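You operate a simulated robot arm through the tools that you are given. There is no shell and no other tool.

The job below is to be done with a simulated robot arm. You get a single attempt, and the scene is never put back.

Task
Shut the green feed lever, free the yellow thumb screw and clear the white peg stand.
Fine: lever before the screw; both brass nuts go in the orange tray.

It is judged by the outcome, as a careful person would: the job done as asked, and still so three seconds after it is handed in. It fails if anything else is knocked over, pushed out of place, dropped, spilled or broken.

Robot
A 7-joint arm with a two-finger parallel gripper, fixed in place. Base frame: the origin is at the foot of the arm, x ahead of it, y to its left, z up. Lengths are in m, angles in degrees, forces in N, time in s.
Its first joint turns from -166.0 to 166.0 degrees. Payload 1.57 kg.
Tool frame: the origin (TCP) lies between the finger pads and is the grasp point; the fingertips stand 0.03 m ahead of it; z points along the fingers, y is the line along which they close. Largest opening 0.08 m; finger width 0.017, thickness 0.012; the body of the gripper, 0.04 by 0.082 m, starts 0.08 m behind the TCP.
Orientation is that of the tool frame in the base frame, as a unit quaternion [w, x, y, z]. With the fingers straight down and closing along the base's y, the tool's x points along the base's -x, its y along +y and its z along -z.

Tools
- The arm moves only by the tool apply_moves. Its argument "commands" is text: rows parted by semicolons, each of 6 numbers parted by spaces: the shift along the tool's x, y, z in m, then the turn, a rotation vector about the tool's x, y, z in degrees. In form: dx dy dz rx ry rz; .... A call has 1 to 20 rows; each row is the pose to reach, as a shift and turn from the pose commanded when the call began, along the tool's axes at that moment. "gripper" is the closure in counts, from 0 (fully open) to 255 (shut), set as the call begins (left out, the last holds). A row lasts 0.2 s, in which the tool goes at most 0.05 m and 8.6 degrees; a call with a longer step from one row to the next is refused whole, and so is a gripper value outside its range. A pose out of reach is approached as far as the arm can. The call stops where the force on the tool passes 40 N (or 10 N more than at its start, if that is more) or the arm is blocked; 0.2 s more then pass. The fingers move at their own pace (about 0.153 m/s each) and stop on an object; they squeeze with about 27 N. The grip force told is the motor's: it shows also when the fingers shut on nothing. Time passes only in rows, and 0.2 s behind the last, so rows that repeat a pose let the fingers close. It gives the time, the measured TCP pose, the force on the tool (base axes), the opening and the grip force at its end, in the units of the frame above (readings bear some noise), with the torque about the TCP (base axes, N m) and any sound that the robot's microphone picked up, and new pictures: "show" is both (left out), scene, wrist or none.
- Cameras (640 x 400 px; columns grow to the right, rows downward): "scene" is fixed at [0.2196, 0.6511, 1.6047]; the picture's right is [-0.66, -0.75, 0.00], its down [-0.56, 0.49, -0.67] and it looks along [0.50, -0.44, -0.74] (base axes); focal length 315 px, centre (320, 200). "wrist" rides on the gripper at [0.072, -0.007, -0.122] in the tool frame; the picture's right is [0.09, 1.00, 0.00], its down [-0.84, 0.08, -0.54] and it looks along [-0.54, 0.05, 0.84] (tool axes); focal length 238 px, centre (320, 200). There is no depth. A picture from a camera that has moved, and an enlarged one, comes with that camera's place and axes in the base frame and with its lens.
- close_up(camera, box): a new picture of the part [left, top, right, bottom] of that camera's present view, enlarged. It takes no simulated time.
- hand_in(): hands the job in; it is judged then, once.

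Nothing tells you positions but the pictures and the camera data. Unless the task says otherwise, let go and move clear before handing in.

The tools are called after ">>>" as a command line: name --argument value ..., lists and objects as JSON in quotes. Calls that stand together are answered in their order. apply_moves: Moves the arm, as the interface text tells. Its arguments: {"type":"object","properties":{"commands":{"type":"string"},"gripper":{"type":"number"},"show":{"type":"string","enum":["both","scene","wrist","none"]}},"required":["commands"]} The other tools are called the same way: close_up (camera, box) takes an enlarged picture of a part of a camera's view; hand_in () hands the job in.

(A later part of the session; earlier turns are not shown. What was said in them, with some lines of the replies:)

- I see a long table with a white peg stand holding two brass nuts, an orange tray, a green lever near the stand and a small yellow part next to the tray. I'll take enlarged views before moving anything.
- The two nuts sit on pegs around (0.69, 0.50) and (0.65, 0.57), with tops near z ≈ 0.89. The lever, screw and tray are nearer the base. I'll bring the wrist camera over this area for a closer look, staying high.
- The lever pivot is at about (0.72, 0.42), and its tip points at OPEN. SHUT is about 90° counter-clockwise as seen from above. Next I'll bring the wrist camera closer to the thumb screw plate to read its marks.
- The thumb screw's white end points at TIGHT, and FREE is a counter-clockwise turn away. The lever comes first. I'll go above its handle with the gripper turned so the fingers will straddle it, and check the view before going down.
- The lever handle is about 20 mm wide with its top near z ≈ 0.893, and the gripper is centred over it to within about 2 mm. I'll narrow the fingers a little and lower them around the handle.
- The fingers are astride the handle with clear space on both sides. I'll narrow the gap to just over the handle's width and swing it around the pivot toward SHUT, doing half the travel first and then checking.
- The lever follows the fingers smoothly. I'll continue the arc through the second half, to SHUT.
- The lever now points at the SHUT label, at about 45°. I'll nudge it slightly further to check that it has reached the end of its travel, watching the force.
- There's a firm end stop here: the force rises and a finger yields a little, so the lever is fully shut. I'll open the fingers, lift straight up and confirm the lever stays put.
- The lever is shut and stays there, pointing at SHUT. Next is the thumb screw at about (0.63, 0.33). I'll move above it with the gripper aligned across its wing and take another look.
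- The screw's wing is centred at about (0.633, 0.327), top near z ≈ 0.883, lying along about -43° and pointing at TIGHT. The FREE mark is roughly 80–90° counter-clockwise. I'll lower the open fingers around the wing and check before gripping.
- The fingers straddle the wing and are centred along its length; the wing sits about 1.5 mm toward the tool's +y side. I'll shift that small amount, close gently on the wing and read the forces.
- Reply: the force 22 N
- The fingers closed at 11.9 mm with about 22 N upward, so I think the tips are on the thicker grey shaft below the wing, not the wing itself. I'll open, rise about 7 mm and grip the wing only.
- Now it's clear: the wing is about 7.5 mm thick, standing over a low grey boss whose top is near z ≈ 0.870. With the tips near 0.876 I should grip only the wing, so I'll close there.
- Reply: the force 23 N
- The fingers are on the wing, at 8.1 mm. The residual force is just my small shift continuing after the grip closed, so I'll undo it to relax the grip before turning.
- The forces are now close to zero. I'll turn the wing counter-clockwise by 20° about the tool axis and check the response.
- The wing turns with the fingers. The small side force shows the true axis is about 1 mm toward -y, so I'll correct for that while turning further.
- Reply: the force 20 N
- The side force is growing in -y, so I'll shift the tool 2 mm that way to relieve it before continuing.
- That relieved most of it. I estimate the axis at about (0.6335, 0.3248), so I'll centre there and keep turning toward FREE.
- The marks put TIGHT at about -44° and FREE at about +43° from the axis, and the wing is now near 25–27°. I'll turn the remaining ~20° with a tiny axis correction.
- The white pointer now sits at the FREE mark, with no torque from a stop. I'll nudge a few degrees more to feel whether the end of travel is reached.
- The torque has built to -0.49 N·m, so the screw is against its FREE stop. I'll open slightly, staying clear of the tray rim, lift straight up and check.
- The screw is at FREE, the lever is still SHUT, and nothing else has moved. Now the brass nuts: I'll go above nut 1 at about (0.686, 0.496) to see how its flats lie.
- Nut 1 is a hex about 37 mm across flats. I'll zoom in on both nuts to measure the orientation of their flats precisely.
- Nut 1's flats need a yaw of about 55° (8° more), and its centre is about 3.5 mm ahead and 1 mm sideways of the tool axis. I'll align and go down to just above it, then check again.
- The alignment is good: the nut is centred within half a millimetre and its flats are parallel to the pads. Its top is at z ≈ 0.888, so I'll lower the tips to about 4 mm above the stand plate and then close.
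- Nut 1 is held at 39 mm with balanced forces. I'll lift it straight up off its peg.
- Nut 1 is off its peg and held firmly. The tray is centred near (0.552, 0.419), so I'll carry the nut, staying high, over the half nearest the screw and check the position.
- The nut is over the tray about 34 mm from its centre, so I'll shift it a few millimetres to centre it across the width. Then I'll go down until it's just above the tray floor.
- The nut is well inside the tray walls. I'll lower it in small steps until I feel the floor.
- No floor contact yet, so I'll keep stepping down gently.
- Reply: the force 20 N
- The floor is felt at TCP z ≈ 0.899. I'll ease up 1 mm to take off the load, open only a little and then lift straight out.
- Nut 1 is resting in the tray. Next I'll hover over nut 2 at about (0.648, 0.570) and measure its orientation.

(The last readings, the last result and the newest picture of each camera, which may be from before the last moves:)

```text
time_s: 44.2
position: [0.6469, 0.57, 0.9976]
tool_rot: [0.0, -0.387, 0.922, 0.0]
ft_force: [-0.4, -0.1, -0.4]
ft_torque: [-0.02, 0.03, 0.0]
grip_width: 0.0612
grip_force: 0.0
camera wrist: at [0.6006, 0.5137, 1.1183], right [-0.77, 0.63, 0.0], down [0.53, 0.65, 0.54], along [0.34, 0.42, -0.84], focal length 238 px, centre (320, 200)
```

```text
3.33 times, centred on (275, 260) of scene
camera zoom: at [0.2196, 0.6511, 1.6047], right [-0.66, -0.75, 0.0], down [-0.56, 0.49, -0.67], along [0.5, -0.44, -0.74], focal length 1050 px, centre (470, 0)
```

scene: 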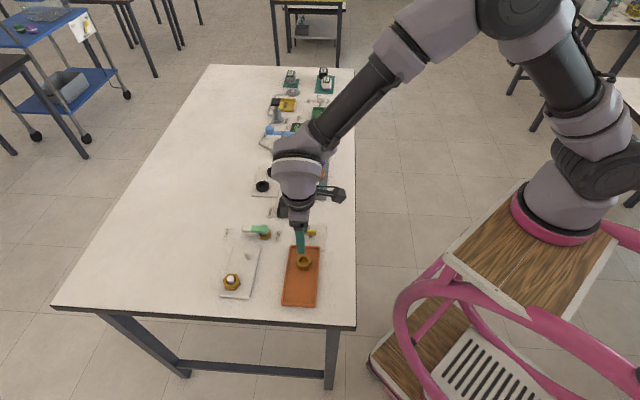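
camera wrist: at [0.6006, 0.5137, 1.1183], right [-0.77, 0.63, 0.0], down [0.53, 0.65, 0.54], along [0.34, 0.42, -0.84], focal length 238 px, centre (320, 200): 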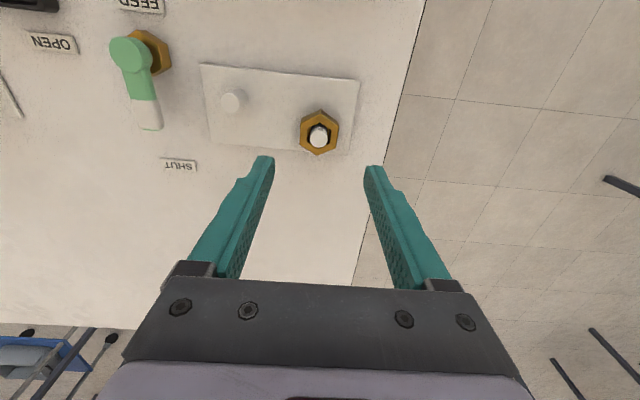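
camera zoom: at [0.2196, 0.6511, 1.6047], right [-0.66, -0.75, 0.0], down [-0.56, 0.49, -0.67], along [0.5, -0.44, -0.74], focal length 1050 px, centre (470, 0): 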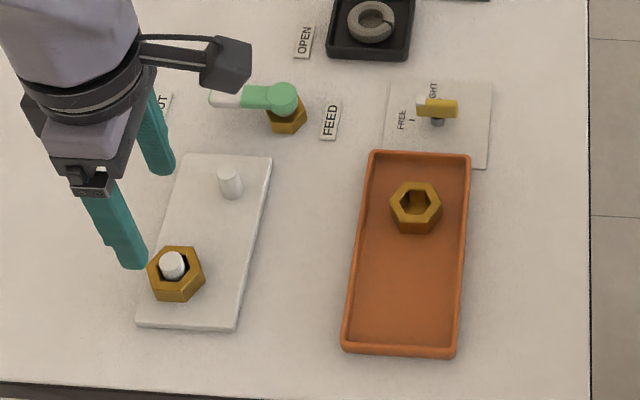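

Nut 2's flats are already parallel to the pads within about half a degree; its centre is 2.2 mm ahead and 1.3 mm to one side. I'll centre on it and go down to just above, then verify.

>>> apply_moves --commands "-0.0022 -0.0013 0.01 0 0 0.5; -0.0022 -0.0013 0.03 0 0 0.5; -0.0022 -0.0013 0.048 0 0 0.5; -0.0022 -0.0013 0.061 0 0 0.5; -0.0022 -0.0013 0.061 0 0 0.5" --show "wrist"

>>> close_up --camera "wrist" --box '[240, 90, 400, 220]'

```text
time_s: 45.4
position: [0.6478, 0.5699, 0.938]
tool_rot: [0.0, -0.383, 0.924, 0.0]
ft_force: [-1.1, 1.0, -0.7]
ft_torque: [0.0, 0.01, 0.0]
grip_width: 0.0614
grip_force: 0.1
camera wrist: at [0.6016, 0.5142, 1.0589], right [-0.77, 0.64, 0.0], down [0.54, 0.65, 0.54], along [0.35, 0.42, -0.84], focal length 238 px, centre (320, 200)
```

wrist: 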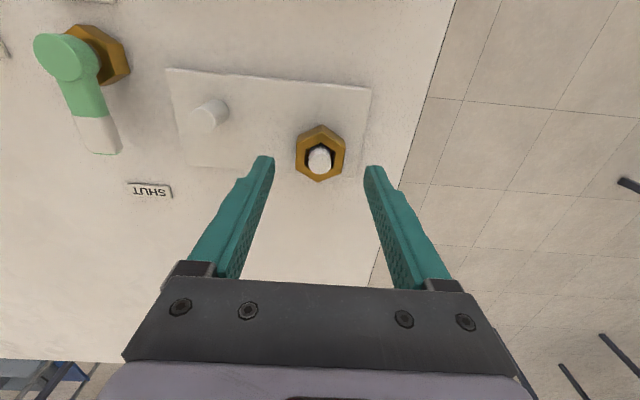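

```text
3.08 times, centred on (320, 155) of wrist
camera zoom: at [0.6016, 0.5142, 1.0589], right [-0.77, 0.64, 0.0], down [0.54, 0.65, 0.54], along [0.35, 0.42, -0.84], focal length 733 px, centre (320, 338)
```

zoom: 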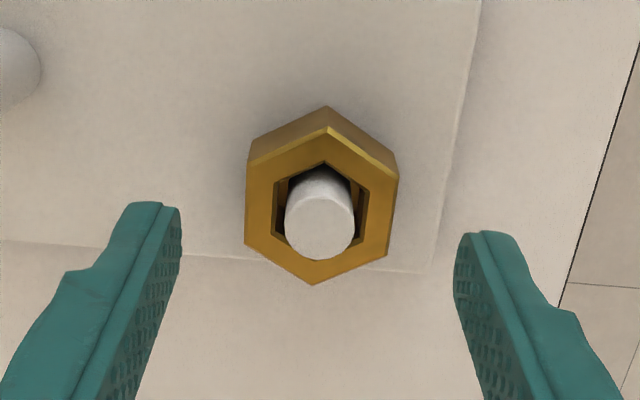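

It's well centred, matching the nut 1 view. I'll lower to the same grasp height and close.

>>> apply_moves --commands "-0.0005 0 0.012 0 0 0; -0.0005 0 0.024 0 0 0; -0.0005 0 0.033 0 0 0; -0.0005 0 0.033 0 0 0" --show "none"

>>> apply_moves --commands "0 0 0 0 0 0; 0 0 0 0 0 0; 0 0 0 0 0 0" --gripper 255 --show "wrist"

```text
time_s: 46.4
position: [0.6483, 0.5714, 0.9055]
tool_rot: [0.0, -0.382, 0.924, 0.0]
ft_force: [-0.6, -0.2, 0.6]
ft_torque: [0.02, -0.01, 0.01]
grip_width: 0.0612
grip_force: 0.1
```

```text
time_s: 47.2
position: [0.6488, 0.5701, 0.9051]
tool_rot: [-0.001, -0.382, 0.924, 0.0]
ft_force: [0.2, -0.2, 0.0]
ft_torque: [-0.01, -0.02, 0.0]
grip_width: 0.0392
grip_force: 27.4
camera wrist: at [0.6029, 0.5142, 1.0258], right [-0.77, 0.64, 0.0], down [0.54, 0.65, 0.54], along [0.35, 0.42, -0.84], focal length 238 px, centre (320, 200)
```

wrist: 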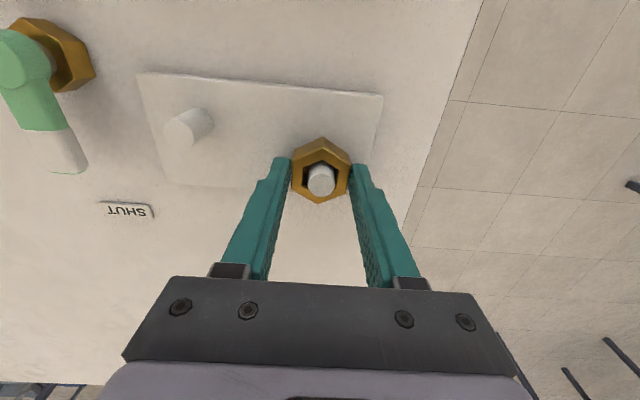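

Nut 2 is gripped at 39 mm. I'll lift it straight off its peg.

>>> apply_moves --commands "0 0 -0.008 0 0 0; 0 0 -0.018 0 0 0; 0 0 -0.03 0 0 0; 0 0 -0.045 0 0 0; 0 0 -0.065 0 0 0; 0 0 -0.09 0 0 0; 0 0 -0.09 0 0 0" --show "wrist"

>>> close_up --camera "scene" --box '[200, 190, 350, 320]'

```text
time_s: 48.8
position: [0.6472, 0.5716, 0.9954]
tool_rot: [0.0, -0.383, 0.924, 0.001]
ft_force: [0.2, 0.5, -1.4]
ft_torque: [0.04, -0.02, -0.03]
grip_width: 0.0392
grip_force: 26.9
camera wrist: at [0.602, 0.515, 1.1152], right [-0.77, 0.64, 0.0], down [0.54, 0.65, 0.54], along [0.35, 0.42, -0.84], focal length 238 px, centre (320, 200)
```

wrist: 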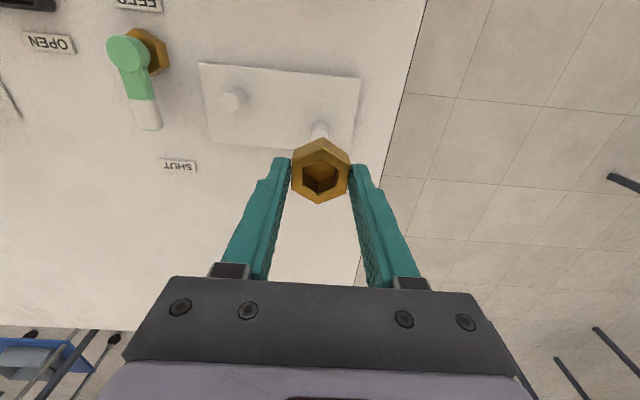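

```text
3.08 times, centred on (275, 255) of scene
camera zoom: at [0.2196, 0.6511, 1.6047], right [-0.66, -0.75, 0.0], down [-0.56, 0.49, -0.67], along [0.5, -0.44, -0.74], focal length 970 px, centre (458, 31)
```

zoom: 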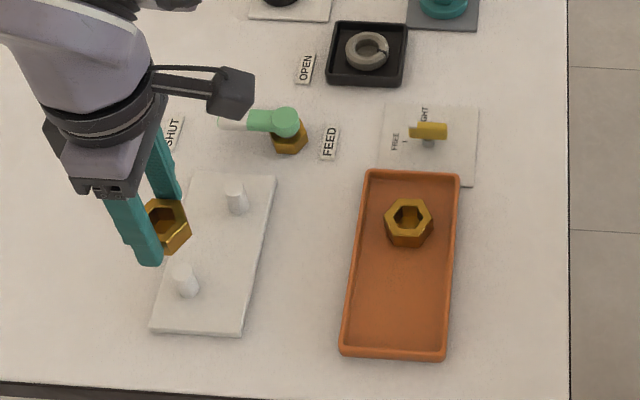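

Both pegs are bare now and nut 2 is held securely. I'll carry it over the free half of the tray.

>>> apply_moves --commands "0.035 -0.001 0 0 0 0; 0.07 -0.002 0 0 0 0; 0.105 -0.0029 0 0 0 0; 0.14 -0.0039 0 0 0 0; 0.175 -0.0049 0 0 0 0; 0.175 -0.0049 0 0 0 0"

>>> close_up --camera "wrist" --box '[200, 50, 440, 230]'

>>> close_up --camera "scene" --box '[240, 200, 360, 320]'

```text
time_s: 50.2
position: [0.5269, 0.4439, 0.993]
tool_rot: [0.0, -0.382, 0.924, 0.0]
ft_force: [0.3, 0.4, -0.7]
ft_torque: [-0.01, -0.02, 0.02]
grip_width: 0.0392
grip_force: 27.4
camera wrist: at [0.4804, 0.3871, 1.1135], right [-0.77, 0.64, 0.0], down [0.54, 0.65, 0.54], along [0.35, 0.42, -0.84], focal length 238 px, centre (320, 200)
```

scene: 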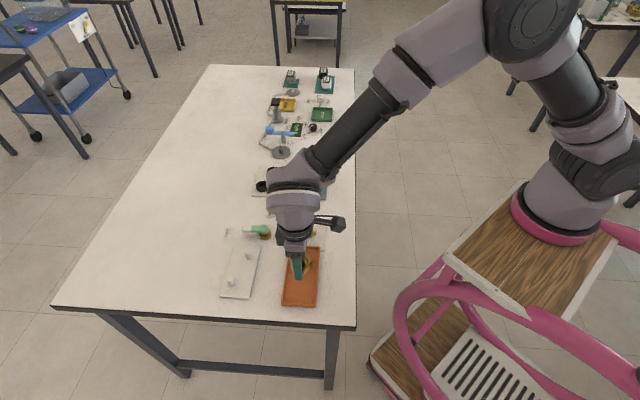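
wrist: 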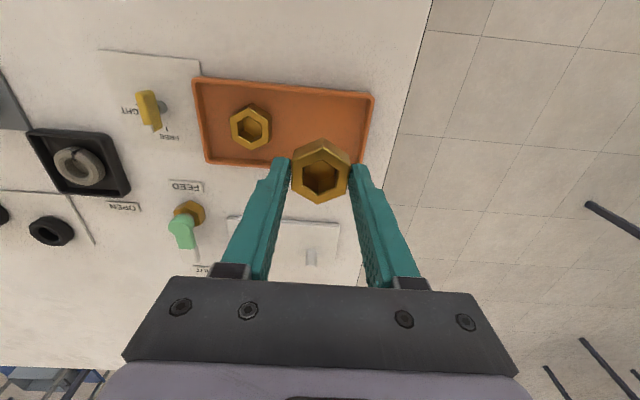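

```text
2.22 times, centred on (320, 140) of wrist
camera zoom: at [0.4804, 0.3871, 1.1135], right [-0.77, 0.64, 0.0], down [0.54, 0.65, 0.54], along [0.35, 0.42, -0.84], focal length 530 px, centre (320, 333)
```

zoom: 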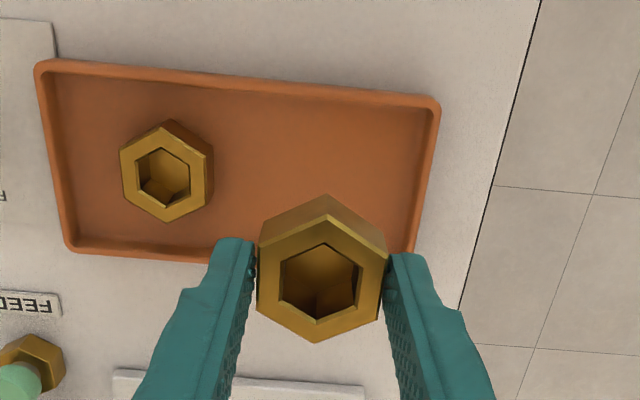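

```text
3.33 times, centred on (300, 260) of scene
camera zoom: at [0.2196, 0.6511, 1.6047], right [-0.66, -0.75, 0.0], down [-0.56, 0.49, -0.67], along [0.5, -0.44, -0.74], focal length 1050 px, centre (387, 0)
```

zoom: 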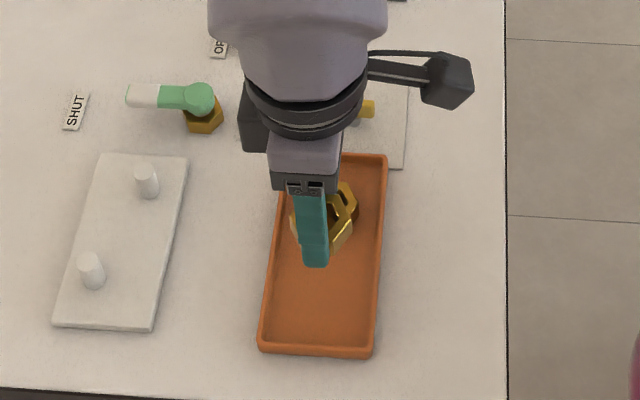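

Nut 2 is over the free half, with about 11 mm to nut 1 and a few millimetres to the end wall on the finger side. I'll centre it slightly and lower to just above the floor.

>>> apply_moves --commands "-0.003 -0.002 0 0 0 0; -0.003 -0.002 0.03 0 0 0; -0.003 -0.002 0.055 0 0 0; -0.003 -0.002 0.078 0 0 0; -0.003 -0.002 0.091 0 0 0; -0.003 -0.002 0.091 0 0 0" --show "wrist"

>>> close_up --camera "wrist" --box '[200, 70, 440, 230]'

>>> close_up --camera "scene" --box '[270, 230, 340, 310]'

```text
time_s: 51.6
position: [0.5315, 0.4457, 0.904]
tool_rot: [0.0, -0.382, 0.924, 0.0]
ft_force: [-0.8, 0.6, -1.1]
ft_torque: [0.0, 0.03, 0.01]
grip_width: 0.0393
grip_force: 26.7
camera wrist: at [0.4859, 0.3884, 1.0239], right [-0.77, 0.64, 0.0], down [0.54, 0.65, 0.54], along [0.35, 0.42, -0.84], focal length 238 px, centre (320, 200)
```

wrist: 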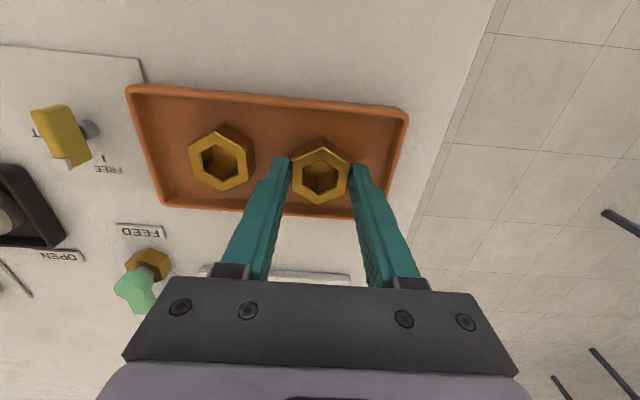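

```text
2.50 times, centred on (320, 150) of wrist
camera zoom: at [0.4859, 0.3884, 1.0239], right [-0.77, 0.64, 0.0], down [0.54, 0.65, 0.54], along [0.35, 0.42, -0.84], focal length 596 px, centre (320, 325)
```

zoom: 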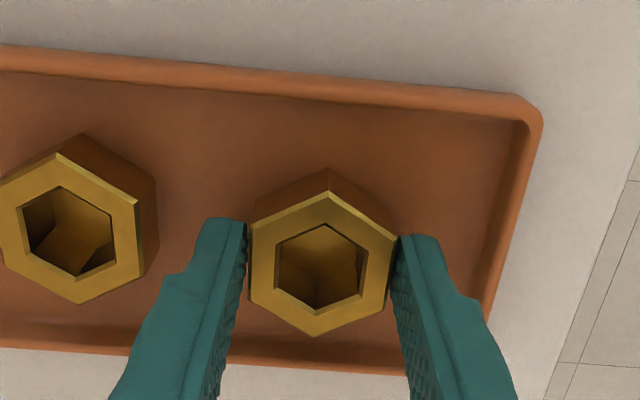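

```text
5.00 times, centred on (305, 270) of scene
camera zoom: at [0.2196, 0.6511, 1.6047], right [-0.66, -0.75, 0.0], down [-0.56, 0.49, -0.67], along [0.5, -0.44, -0.74], focal length 1576 px, centre (395, -150)
```

zoom: 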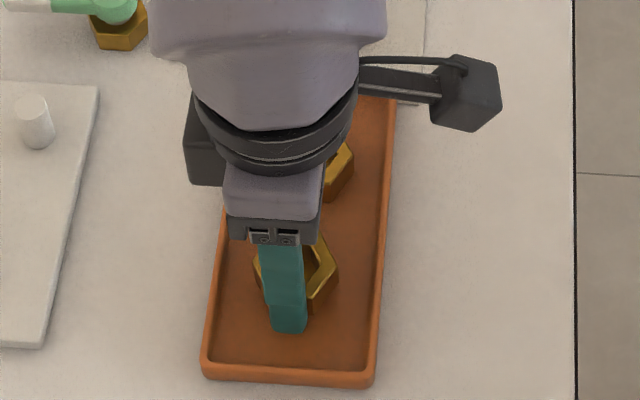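

Everything has clearance. I'll step down to the floor again.

>>> apply_moves --commands "0 0 0.001 0 0 0; 0 0 0.002 0 0 0; 0 0 0.003 0 0 0; 0 0 0.004 0 0 0" --show "none"

```text
time_s: 52.6
position: [0.5313, 0.4451, 0.8987]
tool_rot: [-0.001, -0.382, 0.924, 0.0]
ft_force: [-1.1, 0.1, -0.8]
ft_torque: [0.0, 0.02, 0.02]
grip_width: 0.0394
grip_force: 27.0
```

>>> apply_moves --commands "0 0 0.0008 0 0 0; 0 0 0.0015 0 0 0" --show "none"

```text
time_s: 53.2
position: [0.5318, 0.4443, 0.9001]
tool_rot: [0.001, -0.382, 0.924, 0.0]
ft_force: [-1.8, -2.1, 9.6]
ft_torque: [-0.21, 0.14, 0.05]
grip_width: 0.0393
grip_force: 27.2
```

The nut touches the floor, at about 10 N. I'll open slightly and lift straight out.

>>> apply_moves --commands "0 0 -0.0006 0 0 0; 0 0 -0.0006 0 0 0" --show "none"

>>> apply_moves --commands "0 0 0 0 0 0; 0 0 0 0 0 0; 0 0 -0.01 0 0 0; 0 0 -0.03 0 0 0; 0 0 -0.06 0 0 0; 0 0 -0.1 0 0 0; 0 0 -0.14 0 0 0; 0 0 -0.18 0 0 0; 0 0 -0.18 0 0 0" --gripper 98

>>> close_up --camera "scene" --box '[200, 190, 350, 320]'

>>> close_up --camera "wrist" --box '[160, 40, 440, 240]'

```text
time_s: 53.8
position: [0.5322, 0.4442, 0.8993]
tool_rot: [-0.001, -0.383, 0.924, 0.0]
ft_force: [-0.2, -0.3, 6.7]
ft_torque: [0.01, 0.06, -0.06]
grip_width: 0.0392
grip_force: 26.5
```

```text
time_s: 55.8
position: [0.5343, 0.4456, 1.0793]
tool_rot: [0.0, -0.382, 0.924, -0.001]
ft_force: [-0.4, 0.1, 0.0]
ft_torque: [-0.03, -0.01, 0.01]
grip_width: 0.0496
grip_force: 0.0
camera wrist: at [0.4876, 0.3887, 1.1994], right [-0.77, 0.64, 0.0], down [0.54, 0.65, 0.54], along [0.35, 0.42, -0.84], focal length 238 px, centre (320, 200)
```

scene: 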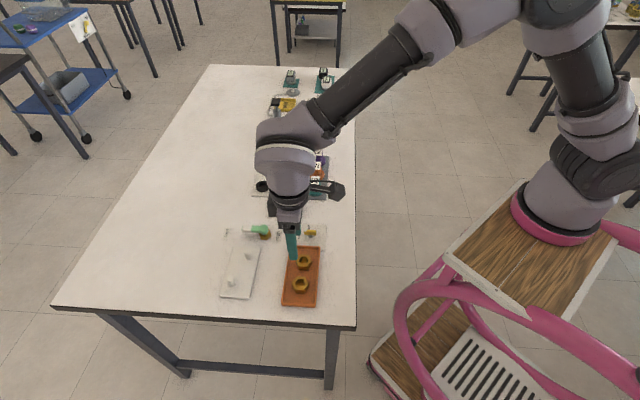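
wrist: 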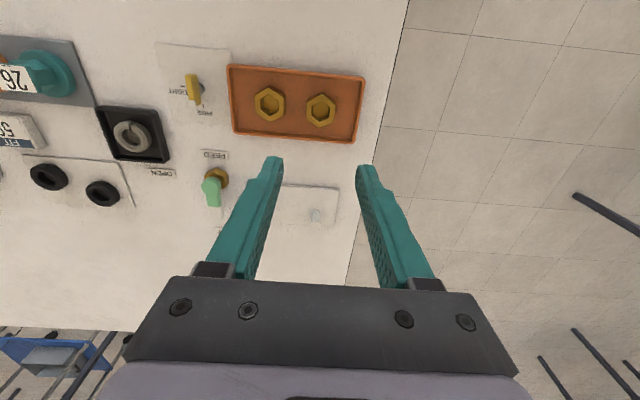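

```text
3.08 times, centred on (275, 255) of scene
camera zoom: at [0.2196, 0.6511, 1.6047], right [-0.66, -0.75, 0.0], down [-0.56, 0.49, -0.67], along [0.5, -0.44, -0.74], focal length 970 px, centre (458, 31)
```

zoom: 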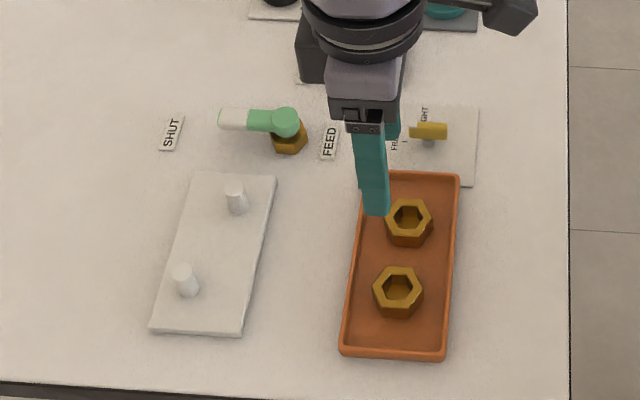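

```text
2.00 times, centred on (300, 140) of wrist
camera zoom: at [0.4876, 0.3887, 1.1994], right [-0.77, 0.64, 0.0], down [0.54, 0.65, 0.54], along [0.35, 0.42, -0.84], focal length 477 px, centre (360, 320)
```

zoom: 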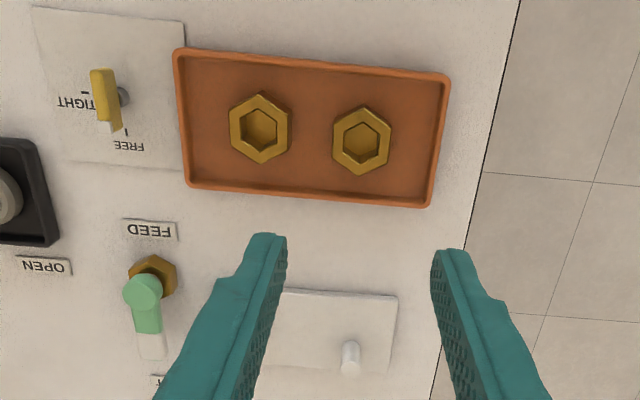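

Both nuts are in the tray and the stand is empty. I'll retract the arm well clear and do a last check of the lever, the screw and everything around them.

>>> apply_moves --commands "0 -0.01 -0.04 0 0 0; 0 -0.02 -0.08 0 0 0; 0.01 -0.03 -0.12 0 0 0; 0.03 -0.06 -0.14 0 0 0; 0.05 -0.09 -0.16 0 0 0; 0.07 -0.12 -0.17 0 0 0; 0.07 -0.12 -0.17 0 0 0"

>>> close_up --camera "scene" --box '[200, 180, 360, 320]'

>>> close_up --camera "scene" --box '[280, 210, 340, 260]'

>>> close_up --camera "scene" --box '[240, 60, 350, 220]'

```text
time_s: 57.4
position: [0.57, 0.3111, 1.2511]
tool_rot: [0.001, -0.382, 0.924, 0.0]
ft_force: [-0.5, 0.2, 0.1]
ft_torque: [0.0, 0.03, 0.02]
grip_width: 0.0494
grip_force: 0.1
camera wrist: at [0.5227, 0.2548, 1.3708], right [-0.77, 0.64, 0.0], down [0.54, 0.65, 0.54], along [0.35, 0.42, -0.84], focal length 238 px, centre (320, 200)
```

scene: 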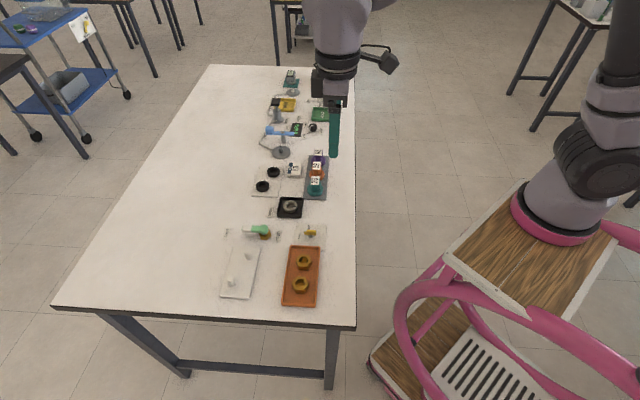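
wrist: 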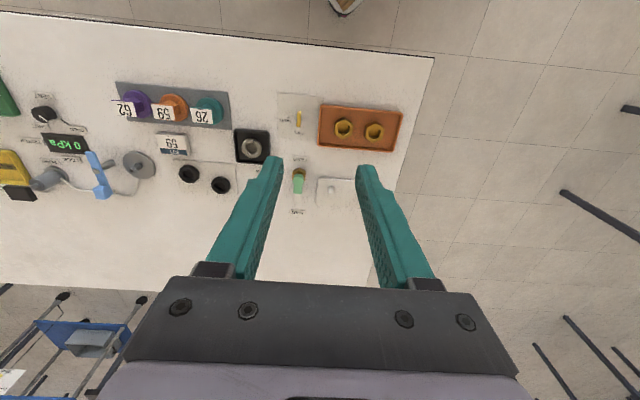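

```text
2.86 times, centred on (280, 250) of scene
camera zoom: at [0.2196, 0.6511, 1.6047], right [-0.66, -0.75, 0.0], down [-0.56, 0.49, -0.67], along [0.5, -0.44, -0.74], focal length 900 px, centre (434, 57)
```

zoom: 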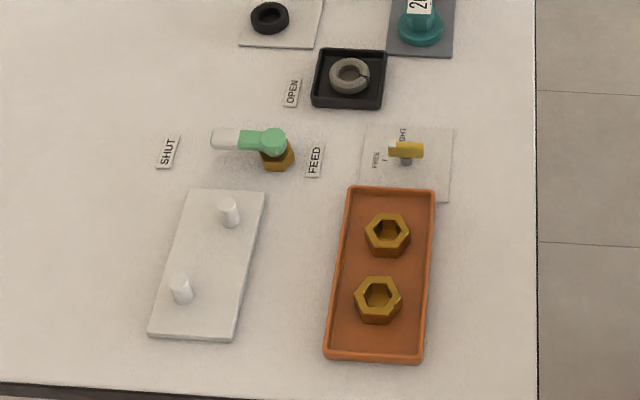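

```text
8.00 times, centred on (310, 235) of scene
camera zoom: at [0.2196, 0.6511, 1.6047], right [-0.66, -0.75, 0.0], down [-0.56, 0.49, -0.67], along [0.5, -0.44, -0.74], focal length 2521 px, centre (400, -80)
```

zoom: 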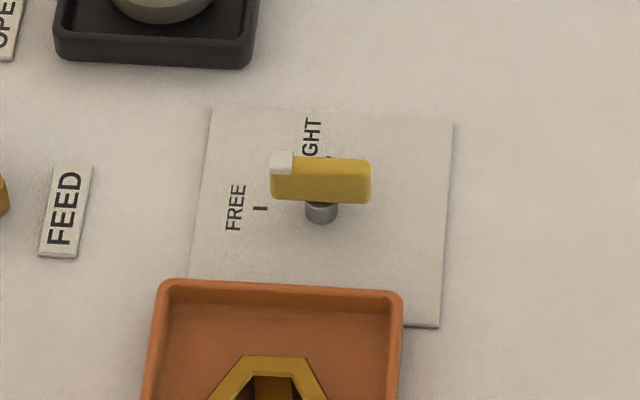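

```text
2.50 times, centred on (295, 140) of scene
camera zoom: at [0.2196, 0.6511, 1.6047], right [-0.66, -0.75, 0.0], down [-0.56, 0.49, -0.67], along [0.5, -0.44, -0.74], focal length 788 px, centre (382, 350)
```

zoom: 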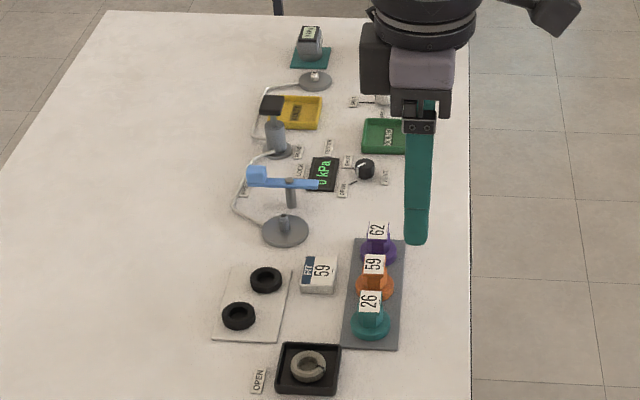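

The lever points at SHUT and the thumb screw at FREE, each against its stop. Both brass nuts lie flat in the orange tray, the peg stand is empty, and everything else is where it was, with the arm clear. I'm handing the job in.

>>> hand_in

```text
The job is handed in.
```

The job is finished and handed in; I don't have the judge's result. When I handed it in:

- **Lever:** the green feed lever is at SHUT, against its end stop. I did this before touching the screw.
- **Screw:** the yellow thumb screw is turned to FREE, also against its stop. On my first try at gripping it, the fingers closed on the grey boss below the wing with about 22 N upward. I let go and gripped the wing itself.
- **Nuts:** both brass nuts lie flat in the orange tray, and the white peg stand is empty.
- **Surroundings:** in the last pictures nothing else looked moved or knocked over. The arm had let go and was clear of the work.
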